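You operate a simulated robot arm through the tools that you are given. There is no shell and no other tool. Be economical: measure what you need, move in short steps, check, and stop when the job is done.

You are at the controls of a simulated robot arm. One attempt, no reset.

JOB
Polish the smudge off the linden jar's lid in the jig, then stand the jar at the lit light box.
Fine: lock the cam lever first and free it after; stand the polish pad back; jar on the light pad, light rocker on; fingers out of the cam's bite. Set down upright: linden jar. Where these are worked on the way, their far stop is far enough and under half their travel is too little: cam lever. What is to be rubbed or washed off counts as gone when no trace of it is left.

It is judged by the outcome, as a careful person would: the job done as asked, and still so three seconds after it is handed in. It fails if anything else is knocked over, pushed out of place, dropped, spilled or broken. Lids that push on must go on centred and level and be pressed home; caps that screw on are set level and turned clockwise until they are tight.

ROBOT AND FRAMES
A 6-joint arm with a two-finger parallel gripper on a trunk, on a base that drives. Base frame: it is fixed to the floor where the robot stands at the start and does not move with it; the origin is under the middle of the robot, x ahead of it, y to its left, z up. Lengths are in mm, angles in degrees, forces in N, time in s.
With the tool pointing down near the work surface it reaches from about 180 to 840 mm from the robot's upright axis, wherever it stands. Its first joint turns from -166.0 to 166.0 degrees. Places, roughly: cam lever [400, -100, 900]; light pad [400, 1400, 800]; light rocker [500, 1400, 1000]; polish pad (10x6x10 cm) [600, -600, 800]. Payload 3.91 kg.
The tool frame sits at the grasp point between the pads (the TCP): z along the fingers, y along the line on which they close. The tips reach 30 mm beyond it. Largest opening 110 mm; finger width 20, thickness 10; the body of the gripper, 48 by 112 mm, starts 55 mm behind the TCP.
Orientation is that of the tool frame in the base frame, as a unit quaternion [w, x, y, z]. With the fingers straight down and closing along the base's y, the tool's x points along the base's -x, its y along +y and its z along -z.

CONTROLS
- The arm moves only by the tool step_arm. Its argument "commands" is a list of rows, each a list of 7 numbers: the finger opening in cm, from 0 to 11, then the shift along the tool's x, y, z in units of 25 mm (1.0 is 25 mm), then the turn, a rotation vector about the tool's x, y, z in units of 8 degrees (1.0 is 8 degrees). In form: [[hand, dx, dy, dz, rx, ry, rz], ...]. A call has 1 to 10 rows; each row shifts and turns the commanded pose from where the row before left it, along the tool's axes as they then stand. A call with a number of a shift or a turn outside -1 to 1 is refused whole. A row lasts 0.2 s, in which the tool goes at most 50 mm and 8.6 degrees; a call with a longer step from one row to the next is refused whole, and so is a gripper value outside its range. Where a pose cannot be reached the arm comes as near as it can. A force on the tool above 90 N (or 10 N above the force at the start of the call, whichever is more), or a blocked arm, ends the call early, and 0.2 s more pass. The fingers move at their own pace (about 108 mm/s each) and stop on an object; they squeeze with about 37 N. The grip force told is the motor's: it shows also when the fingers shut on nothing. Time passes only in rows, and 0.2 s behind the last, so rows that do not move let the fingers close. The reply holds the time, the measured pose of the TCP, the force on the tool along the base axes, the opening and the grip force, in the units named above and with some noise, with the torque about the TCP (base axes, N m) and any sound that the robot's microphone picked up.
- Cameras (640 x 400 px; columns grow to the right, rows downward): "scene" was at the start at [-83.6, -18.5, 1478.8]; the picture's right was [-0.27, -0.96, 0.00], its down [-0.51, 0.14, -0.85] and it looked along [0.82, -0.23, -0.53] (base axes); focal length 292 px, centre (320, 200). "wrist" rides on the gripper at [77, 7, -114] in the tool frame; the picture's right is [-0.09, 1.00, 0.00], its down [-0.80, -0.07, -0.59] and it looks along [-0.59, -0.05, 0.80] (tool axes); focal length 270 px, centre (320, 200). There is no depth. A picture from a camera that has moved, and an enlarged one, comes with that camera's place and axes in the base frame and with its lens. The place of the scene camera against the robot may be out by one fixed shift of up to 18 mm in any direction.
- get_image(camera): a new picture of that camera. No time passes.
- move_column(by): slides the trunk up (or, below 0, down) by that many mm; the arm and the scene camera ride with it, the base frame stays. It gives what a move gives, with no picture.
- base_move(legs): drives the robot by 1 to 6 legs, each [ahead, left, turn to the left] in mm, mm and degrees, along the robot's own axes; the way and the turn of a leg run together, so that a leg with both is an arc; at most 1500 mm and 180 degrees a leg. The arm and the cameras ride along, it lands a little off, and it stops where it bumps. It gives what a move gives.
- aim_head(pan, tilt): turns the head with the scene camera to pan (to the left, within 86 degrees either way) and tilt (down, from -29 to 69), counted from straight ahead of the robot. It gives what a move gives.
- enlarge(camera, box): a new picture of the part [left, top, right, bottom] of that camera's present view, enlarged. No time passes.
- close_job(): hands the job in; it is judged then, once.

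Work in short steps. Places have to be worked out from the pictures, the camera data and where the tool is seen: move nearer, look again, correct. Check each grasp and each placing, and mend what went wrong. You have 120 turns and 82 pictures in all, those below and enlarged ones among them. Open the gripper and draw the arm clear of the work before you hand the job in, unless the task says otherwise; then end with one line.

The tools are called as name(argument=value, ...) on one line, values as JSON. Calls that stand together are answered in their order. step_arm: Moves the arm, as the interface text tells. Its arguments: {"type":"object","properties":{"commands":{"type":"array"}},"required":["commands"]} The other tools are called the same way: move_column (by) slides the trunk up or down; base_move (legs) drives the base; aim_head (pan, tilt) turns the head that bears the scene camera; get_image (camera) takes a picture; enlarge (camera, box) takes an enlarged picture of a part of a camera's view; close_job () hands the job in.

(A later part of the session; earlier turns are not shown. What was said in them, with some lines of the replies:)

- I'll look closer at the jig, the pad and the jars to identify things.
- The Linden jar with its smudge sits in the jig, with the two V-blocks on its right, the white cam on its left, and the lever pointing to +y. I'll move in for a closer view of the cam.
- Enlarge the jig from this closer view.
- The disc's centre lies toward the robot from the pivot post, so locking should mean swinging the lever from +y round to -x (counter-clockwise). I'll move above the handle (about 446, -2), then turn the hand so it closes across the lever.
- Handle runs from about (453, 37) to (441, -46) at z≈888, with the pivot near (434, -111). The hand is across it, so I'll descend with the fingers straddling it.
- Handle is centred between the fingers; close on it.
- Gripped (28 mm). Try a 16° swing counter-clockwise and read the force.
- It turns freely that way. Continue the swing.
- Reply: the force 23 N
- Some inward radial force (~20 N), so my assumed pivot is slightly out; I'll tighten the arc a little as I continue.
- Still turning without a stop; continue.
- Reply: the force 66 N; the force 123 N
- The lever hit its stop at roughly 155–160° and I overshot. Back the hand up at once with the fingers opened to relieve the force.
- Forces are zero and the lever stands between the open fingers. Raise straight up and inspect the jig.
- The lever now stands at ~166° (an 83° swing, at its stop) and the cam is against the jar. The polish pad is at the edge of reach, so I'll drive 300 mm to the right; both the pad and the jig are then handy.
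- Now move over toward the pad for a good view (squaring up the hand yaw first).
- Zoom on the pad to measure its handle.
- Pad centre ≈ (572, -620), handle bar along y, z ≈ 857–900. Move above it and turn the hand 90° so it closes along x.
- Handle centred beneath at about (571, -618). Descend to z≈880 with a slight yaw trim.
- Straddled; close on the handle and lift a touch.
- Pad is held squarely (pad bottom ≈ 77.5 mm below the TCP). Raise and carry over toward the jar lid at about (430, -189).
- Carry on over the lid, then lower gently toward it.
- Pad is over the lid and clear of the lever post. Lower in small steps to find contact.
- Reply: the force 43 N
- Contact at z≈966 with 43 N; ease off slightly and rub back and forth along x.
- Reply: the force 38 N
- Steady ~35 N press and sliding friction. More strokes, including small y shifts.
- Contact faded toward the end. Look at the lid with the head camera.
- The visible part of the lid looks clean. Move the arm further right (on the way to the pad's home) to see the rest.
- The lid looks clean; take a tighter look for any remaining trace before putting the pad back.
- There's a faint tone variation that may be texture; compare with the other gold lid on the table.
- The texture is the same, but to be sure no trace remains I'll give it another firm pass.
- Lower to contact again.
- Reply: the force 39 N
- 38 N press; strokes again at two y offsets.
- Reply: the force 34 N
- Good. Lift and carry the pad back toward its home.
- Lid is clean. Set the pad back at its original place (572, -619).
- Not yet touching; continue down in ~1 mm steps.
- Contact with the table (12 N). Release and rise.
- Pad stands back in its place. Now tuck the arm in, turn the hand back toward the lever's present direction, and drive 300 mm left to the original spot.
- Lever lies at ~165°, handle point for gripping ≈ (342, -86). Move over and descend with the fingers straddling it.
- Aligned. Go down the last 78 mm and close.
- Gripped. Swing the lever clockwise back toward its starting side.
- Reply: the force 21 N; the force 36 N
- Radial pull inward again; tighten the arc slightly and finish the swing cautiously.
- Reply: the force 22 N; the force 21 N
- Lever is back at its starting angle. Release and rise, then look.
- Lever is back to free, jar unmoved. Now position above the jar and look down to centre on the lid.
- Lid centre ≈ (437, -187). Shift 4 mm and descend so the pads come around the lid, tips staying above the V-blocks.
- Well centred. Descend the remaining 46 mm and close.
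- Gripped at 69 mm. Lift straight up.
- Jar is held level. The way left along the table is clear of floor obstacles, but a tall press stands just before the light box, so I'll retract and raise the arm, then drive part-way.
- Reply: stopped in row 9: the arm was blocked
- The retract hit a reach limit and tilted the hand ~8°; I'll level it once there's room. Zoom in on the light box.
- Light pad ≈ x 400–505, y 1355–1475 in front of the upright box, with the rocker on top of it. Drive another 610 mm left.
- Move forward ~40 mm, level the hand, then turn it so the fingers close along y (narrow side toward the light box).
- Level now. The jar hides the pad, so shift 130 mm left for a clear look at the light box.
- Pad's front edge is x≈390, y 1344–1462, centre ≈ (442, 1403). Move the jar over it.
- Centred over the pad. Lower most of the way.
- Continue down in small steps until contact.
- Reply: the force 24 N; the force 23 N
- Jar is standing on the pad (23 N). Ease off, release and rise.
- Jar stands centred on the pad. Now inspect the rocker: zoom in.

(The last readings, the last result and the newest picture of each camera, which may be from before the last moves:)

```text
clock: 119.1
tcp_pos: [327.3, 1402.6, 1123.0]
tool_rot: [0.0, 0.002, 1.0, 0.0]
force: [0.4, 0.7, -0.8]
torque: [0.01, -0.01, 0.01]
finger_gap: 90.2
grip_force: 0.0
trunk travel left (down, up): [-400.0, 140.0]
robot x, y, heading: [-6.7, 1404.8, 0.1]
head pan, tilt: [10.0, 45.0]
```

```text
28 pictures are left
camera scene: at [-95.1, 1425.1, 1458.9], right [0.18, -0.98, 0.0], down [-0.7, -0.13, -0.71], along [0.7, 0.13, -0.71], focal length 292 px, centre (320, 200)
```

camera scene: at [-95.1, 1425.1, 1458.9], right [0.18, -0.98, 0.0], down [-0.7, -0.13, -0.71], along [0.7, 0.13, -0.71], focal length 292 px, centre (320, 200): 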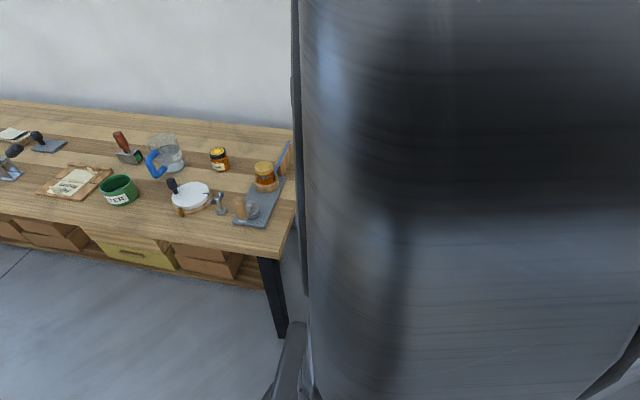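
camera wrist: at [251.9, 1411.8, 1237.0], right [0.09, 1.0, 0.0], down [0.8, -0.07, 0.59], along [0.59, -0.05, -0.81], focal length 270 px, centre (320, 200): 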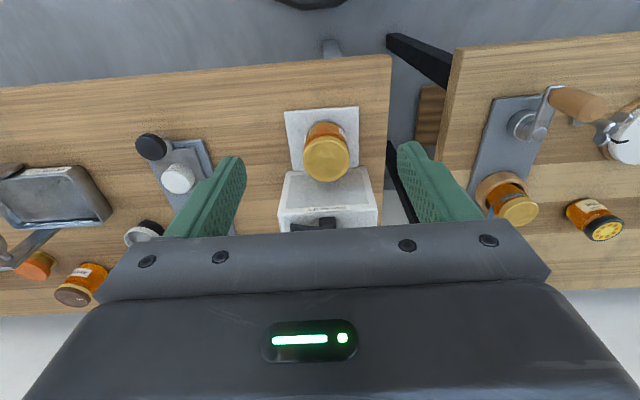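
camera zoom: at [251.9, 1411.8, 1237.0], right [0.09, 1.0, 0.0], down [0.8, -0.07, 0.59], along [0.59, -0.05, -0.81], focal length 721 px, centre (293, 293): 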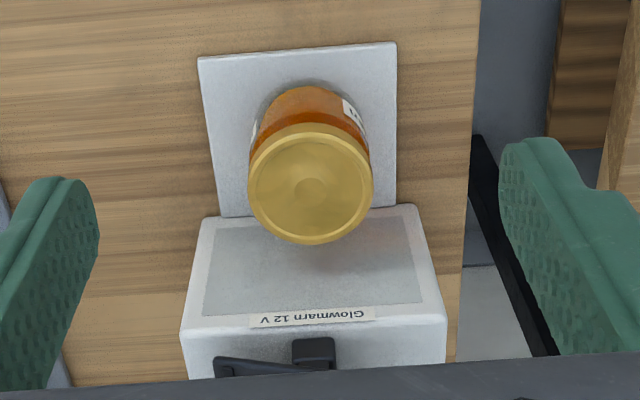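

The rocker is just hidden by the hand. Raise the trunk 140 mm to see it from above.

move_column(by=139)

enlarge(camera="wrist", box=[250, 90, 390, 220])

```text
clock: 120.8
tcp_pos: [329.1, 1403.9, 1261.6]
tool_rot: [-0.001, 0.002, 1.0, 0.0]
force: [0.4, 0.1, -0.2]
torque: [-0.02, 0.04, 0.0]
finger_gap: 89.8
grip_force: 0.0
trunk travel left (down, up): [-539.0, 1.0]
robot x, y, heading: [-3.9, 1407.5, 0.2]
head pan, tilt: [10.0, 45.0]
```

```text
3.08 times, centred on (320, 155) of wrist
camera zoom: at [252.2, 1411.8, 1375.7], right [0.09, 1.0, 0.0], down [0.8, -0.07, 0.59], along [0.59, -0.05, -0.8], focal length 832 px, centre (320, 338)
```

zoom: 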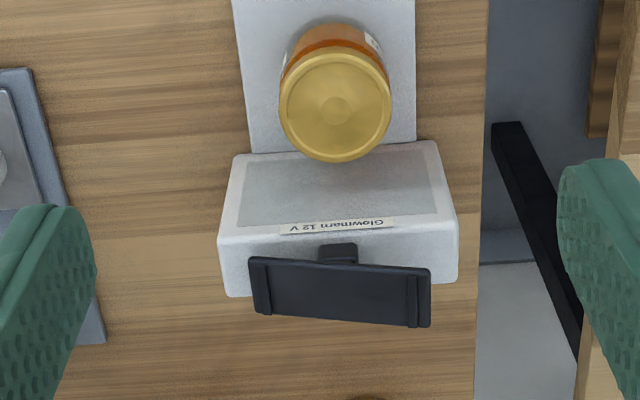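

The rocker bar runs along y, centre ≈ (504, 1402); its +y end looks raised, the -y end down, light off. I'll close the fingers and come above the +y end (≈ 504, 1440) to press it.

step_arm(commands=[[0, -0.87, 0.18, 0.4, 0, 0, 0], [0, -0.87, 0.18, 0.4, 0, 0, 0], [0, -0.87, 0.18, 0.4, 0, 0, 0], [0, -0.87, 0.18, 0.4, 0, 0, 0], [0, -0.87, 0.18, 0.6, 0, 0, 0], [0, -0.87, 0.18, 0.8, 0, 0, 0], [0, -0.87, 0.18, 0.9, 0, 0, 0], [0, -0.87, 0.18, 0.9, 0, 0, 0], [0, 0, 0, 0.9, 0, 0, 0], [0, 0, 0, 0, 0, 0, 0]])

get_image(camera="wrist")

```text
clock: 123.0
tcp_pos: [505.2, 1440.3, 1116.8]
tool_rot: [-0.001, 0.002, 1.0, 0.001]
force: [-0.1, 0.1, 0.1]
torque: [-0.01, -0.01, 0.01]
finger_gap: 0.2
grip_force: 37.0
trunk travel left (down, up): [-539.0, 1.0]
robot x, y, heading: [-1.1, 1406.2, 0.4]
head pan, tilt: [10.0, 45.0]
```

```text
26 pictures are left
camera wrist: at [427.9, 1447.8, 1231.9], right [0.09, 1.0, 0.0], down [0.8, -0.07, 0.59], along [0.59, -0.05, -0.8], focal length 270 px, centre (320, 200)
```

wrist: 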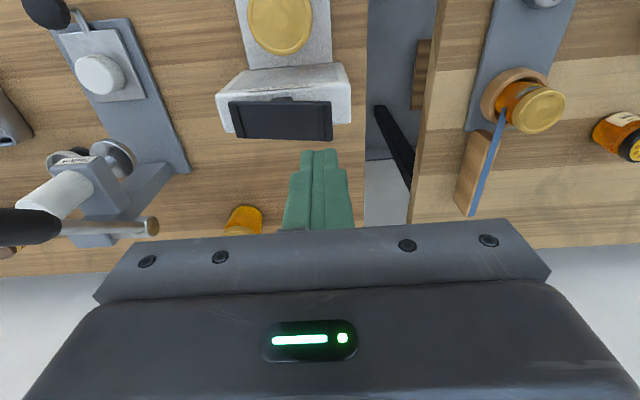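

Two-view estimate puts the bar at x≈520, z≈965. Shift 15 mm forward and descend in stages.

step_arm(commands=[[0, -0.6, 0, 0.5, 0, 0, 0], [0, 0, 0, 0.9, 0, 0, 0], [0, 0, 0, 0.9, 0, 0, 0], [0, 0, 0, 0.7, 0, 0, 0], [0, 0, 0, 0, 0, 0, 0]])

get_image(camera="wrist")

```text
clock: 124.2
tcp_pos: [516.8, 1438.6, 1043.8]
tool_rot: [-0.002, 0.002, 1.0, 0.001]
force: [0.0, 0.7, -0.2]
torque: [-0.02, 0.03, 0.02]
finger_gap: 0.0
grip_force: 36.6
trunk travel left (down, up): [-539.0, 1.0]
robot x, y, heading: [-4.9, 1406.0, 0.2]
head pan, tilt: [10.0, 45.0]
```

```text
25 pictures are left
camera wrist: at [440.9, 1446.6, 1157.9], right [0.09, 1.0, 0.0], down [0.8, -0.07, 0.59], along [0.59, -0.05, -0.81], focal length 270 px, centre (320, 200)
```

wrist: 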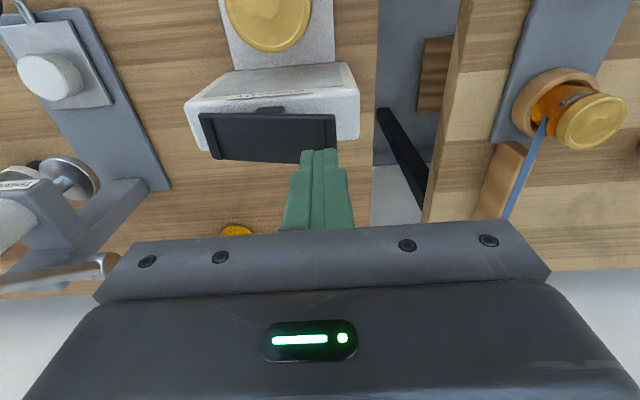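

Aligned with the +y end. Press down gradually.

step_arm(commands=[[0, 0, 0, 0.6, 0, 0, 0], [0, 0, 0, 0.4, 0, 0, 0], [0, 0, 0, 0.2, 0, 0, 0]])

step_arm(commands=[[0, 0, 0, 0.2, 0, 0, 0], [0, 0, 0, 0.2, 0, 0, 0]])

step_arm(commands=[[0, 0, 0, 0.2, 0, 0, 0], [0, 0, 0, 0.2, 0, 0, 0]])

```text
clock: 125.0
tcp_pos: [518.3, 1437.7, 1013.9]
tool_rot: [-0.002, 0.001, 1.0, 0.0]
force: [0.1, 0.4, 0.7]
torque: [0.02, -0.01, 0.02]
finger_gap: 0.0
grip_force: 37.1
trunk travel left (down, up): [-539.0, 1.0]
robot x, y, heading: [-5.7, 1406.4, 0.3]
head pan, tilt: [10.0, 45.0]
```

```text
clock: 125.6
tcp_pos: [516.9, 1437.8, 1003.9]
tool_rot: [0.0, 0.001, 1.0, 0.001]
force: [-0.3, 1.1, 0.9]
torque: [0.01, -0.05, 0.03]
finger_gap: 0.0
grip_force: 36.7
trunk travel left (down, up): [-539.0, 1.0]
robot x, y, heading: [-6.6, 1404.8, 0.6]
head pan, tilt: [10.0, 45.0]
```

```text
clock: 126.2
tcp_pos: [518.8, 1438.3, 993.8]
tool_rot: [-0.001, 0.002, 1.0, 0.0]
force: [0.4, 1.1, 0.8]
torque: [0.0, 0.0, 0.03]
finger_gap: 0.0
grip_force: 36.9
trunk travel left (down, up): [-539.0, 1.0]
robot x, y, heading: [-5.0, 1405.5, 0.4]
head pan, tilt: [10.0, 45.0]
```

get_image(camera="wrist")

```text
24 pictures are left
camera wrist: at [441.5, 1447.3, 1108.2], right [0.09, 1.0, 0.0], down [0.8, -0.07, 0.59], along [0.59, -0.05, -0.81], focal length 270 px, centre (320, 200)
```

wrist: 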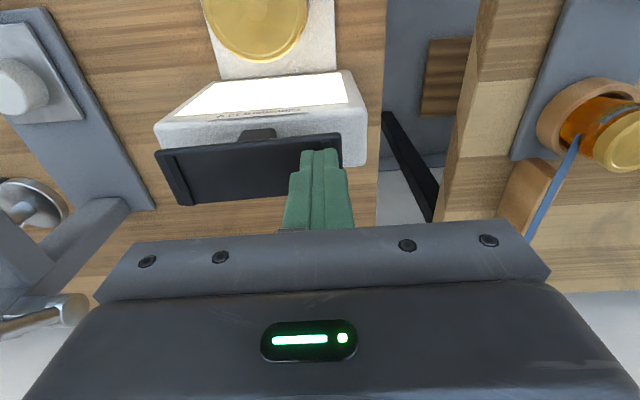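

The rocker tipped and the screen is lit. Push a little further to be sure it's at its stop.

step_arm(commands=[[0, 0, 0, 0.15, 0, 0, 0], [0, 0, 0, 0.1, 0, 0, 0]])

```text
clock: 126.8
tcp_pos: [517.6, 1439.8, 987.0]
tool_rot: [-0.001, 0.002, 1.0, 0.0]
force: [0.2, 0.4, 0.4]
torque: [0.01, 0.0, 0.02]
finger_gap: 0.0
grip_force: 36.9
trunk travel left (down, up): [-539.0, 1.0]
robot x, y, heading: [-2.4, 1404.6, 0.3]
head pan, tilt: [10.0, 45.0]
```

No more resistance — it has snapped over. Withdraw straight up and back, then check everything.

step_arm(commands=[[0, 0, 0, -0.8, 0, 0, 0], [0, 0, 0, -1, 0, 0, 0], [0, 0, 0, -1, 0, 0, 0], [0, 0, 0, -1, 0, 0, 0], [0, 0, 0, -1, 0, 0, 0], [5, 0.8, 0, -1, 0, 0, 0], [9, 0.9, 0, -1, 0, 0, 0], [9, 0.9, 0, -1, 0, 0, 0], [9, 0.9, 0, -1, 0, 0, 0], [9, 0.9, 0, -0.8, 0, 0, 0]])

step_arm(commands=[[9, 0.9, 0, 0, 0, 0, 0], [9, 0.9, 0, 0, 0, 0, 0], [9, 0.9, 0, 0, 0, 0, 0], [9, 0, 0, 0, 0, 0, 0]])

get_image(camera="wrist")

```text
clock: 129.0
tcp_pos: [408.3, 1438.9, 1229.1]
tool_rot: [0.0, 0.002, 1.0, -0.001]
force: [-0.3, -0.2, 0.9]
torque: [0.0, -0.04, 0.03]
finger_gap: 90.2
grip_force: 0.0
trunk travel left (down, up): [-539.0, 1.0]
robot x, y, heading: [-3.1, 1406.9, 0.3]
head pan, tilt: [10.0, 45.0]
```

```text
clock: 130.0
tcp_pos: [339.8, 1439.3, 1228.5]
tool_rot: [-0.001, 0.002, 1.0, 0.0]
force: [0.1, -0.2, 0.3]
torque: [0.02, 0.0, 0.0]
finger_gap: 90.1
grip_force: 0.0
trunk travel left (down, up): [-539.0, 1.0]
robot x, y, heading: [-3.5, 1407.0, 0.2]
head pan, tilt: [10.0, 45.0]
```

```text
23 pictures are left
camera wrist: at [264.2, 1447.8, 1343.6], right [0.09, 1.0, 0.0], down [0.8, -0.07, 0.59], along [0.59, -0.05, -0.81], focal length 270 px, centre (320, 200)
```

wrist: 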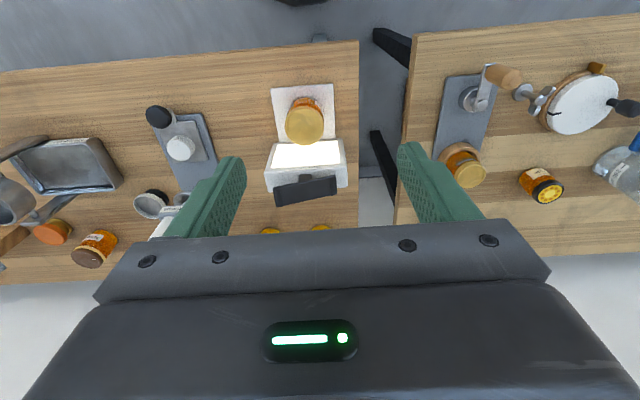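

Light is lit, jar upright on the pad. One last look back at the jig and polish pad with the head camera.

aim_head(pan=-70, tilt=22)

get_image(camera="scene")

enlarge(camera="wrist", box=[250, 70, 360, 215])

```text
clock: 131.5
tcp_pos: [340.8, 1439.7, 1229.1]
tool_rot: [-0.001, 0.003, 1.0, 0.001]
force: [-0.8, 0.7, 0.2]
torque: [0.0, 0.01, 0.02]
finger_gap: 90.1
grip_force: 0.1
trunk travel left (down, up): [-539.0, 1.0]
robot x, y, heading: [-7.1, 1408.5, 0.3]
head pan, tilt: [-70.0, 22.0]
```

```text
22 pictures are left
camera scene: at [-142.7, 1323.5, 1633.3], right [-0.94, -0.35, 0.0], down [-0.13, 0.35, -0.93], along [0.32, -0.87, -0.37], focal length 292 px, centre (320, 200)
```

scene: 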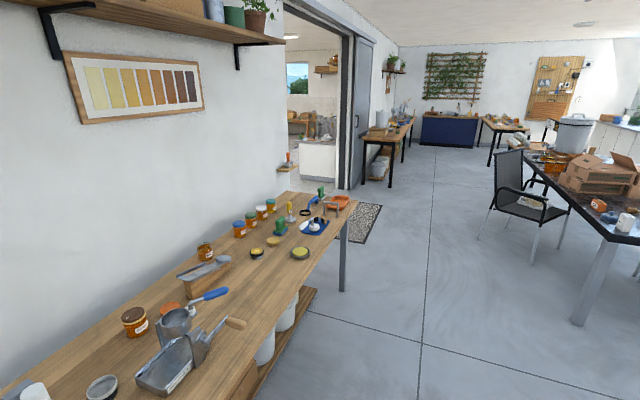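

```text
2.76 times, centred on (305, 142) of wrist
camera zoom: at [264.1, 1447.7, 1343.7], right [0.09, 1.0, 0.0], down [0.8, -0.07, 0.59], along [0.59, -0.05, -0.8], focal length 746 px, centre (361, 359)
```

zoom: 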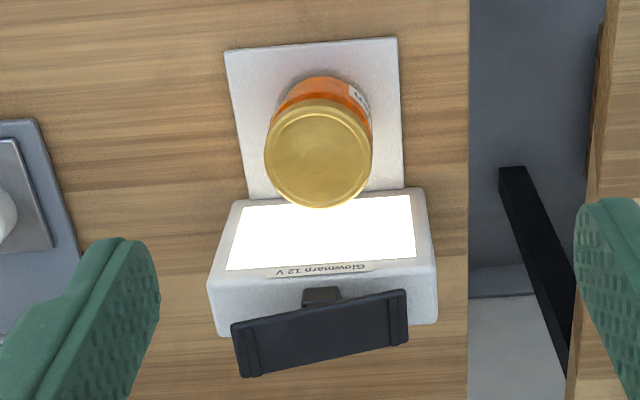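

Everything is in order: lid clean, pad standing at its place, lever free, jar upright on the pad, light on, arm clear with gripper open. Handing in.

close_job()

```text
The job is handed in.
```

The linden jar's lid is polished clean and the jar stands upright on the light pad with the light on; the cam lever is freed, the polish pad is back in its place, and the arm is clear with the gripper open.
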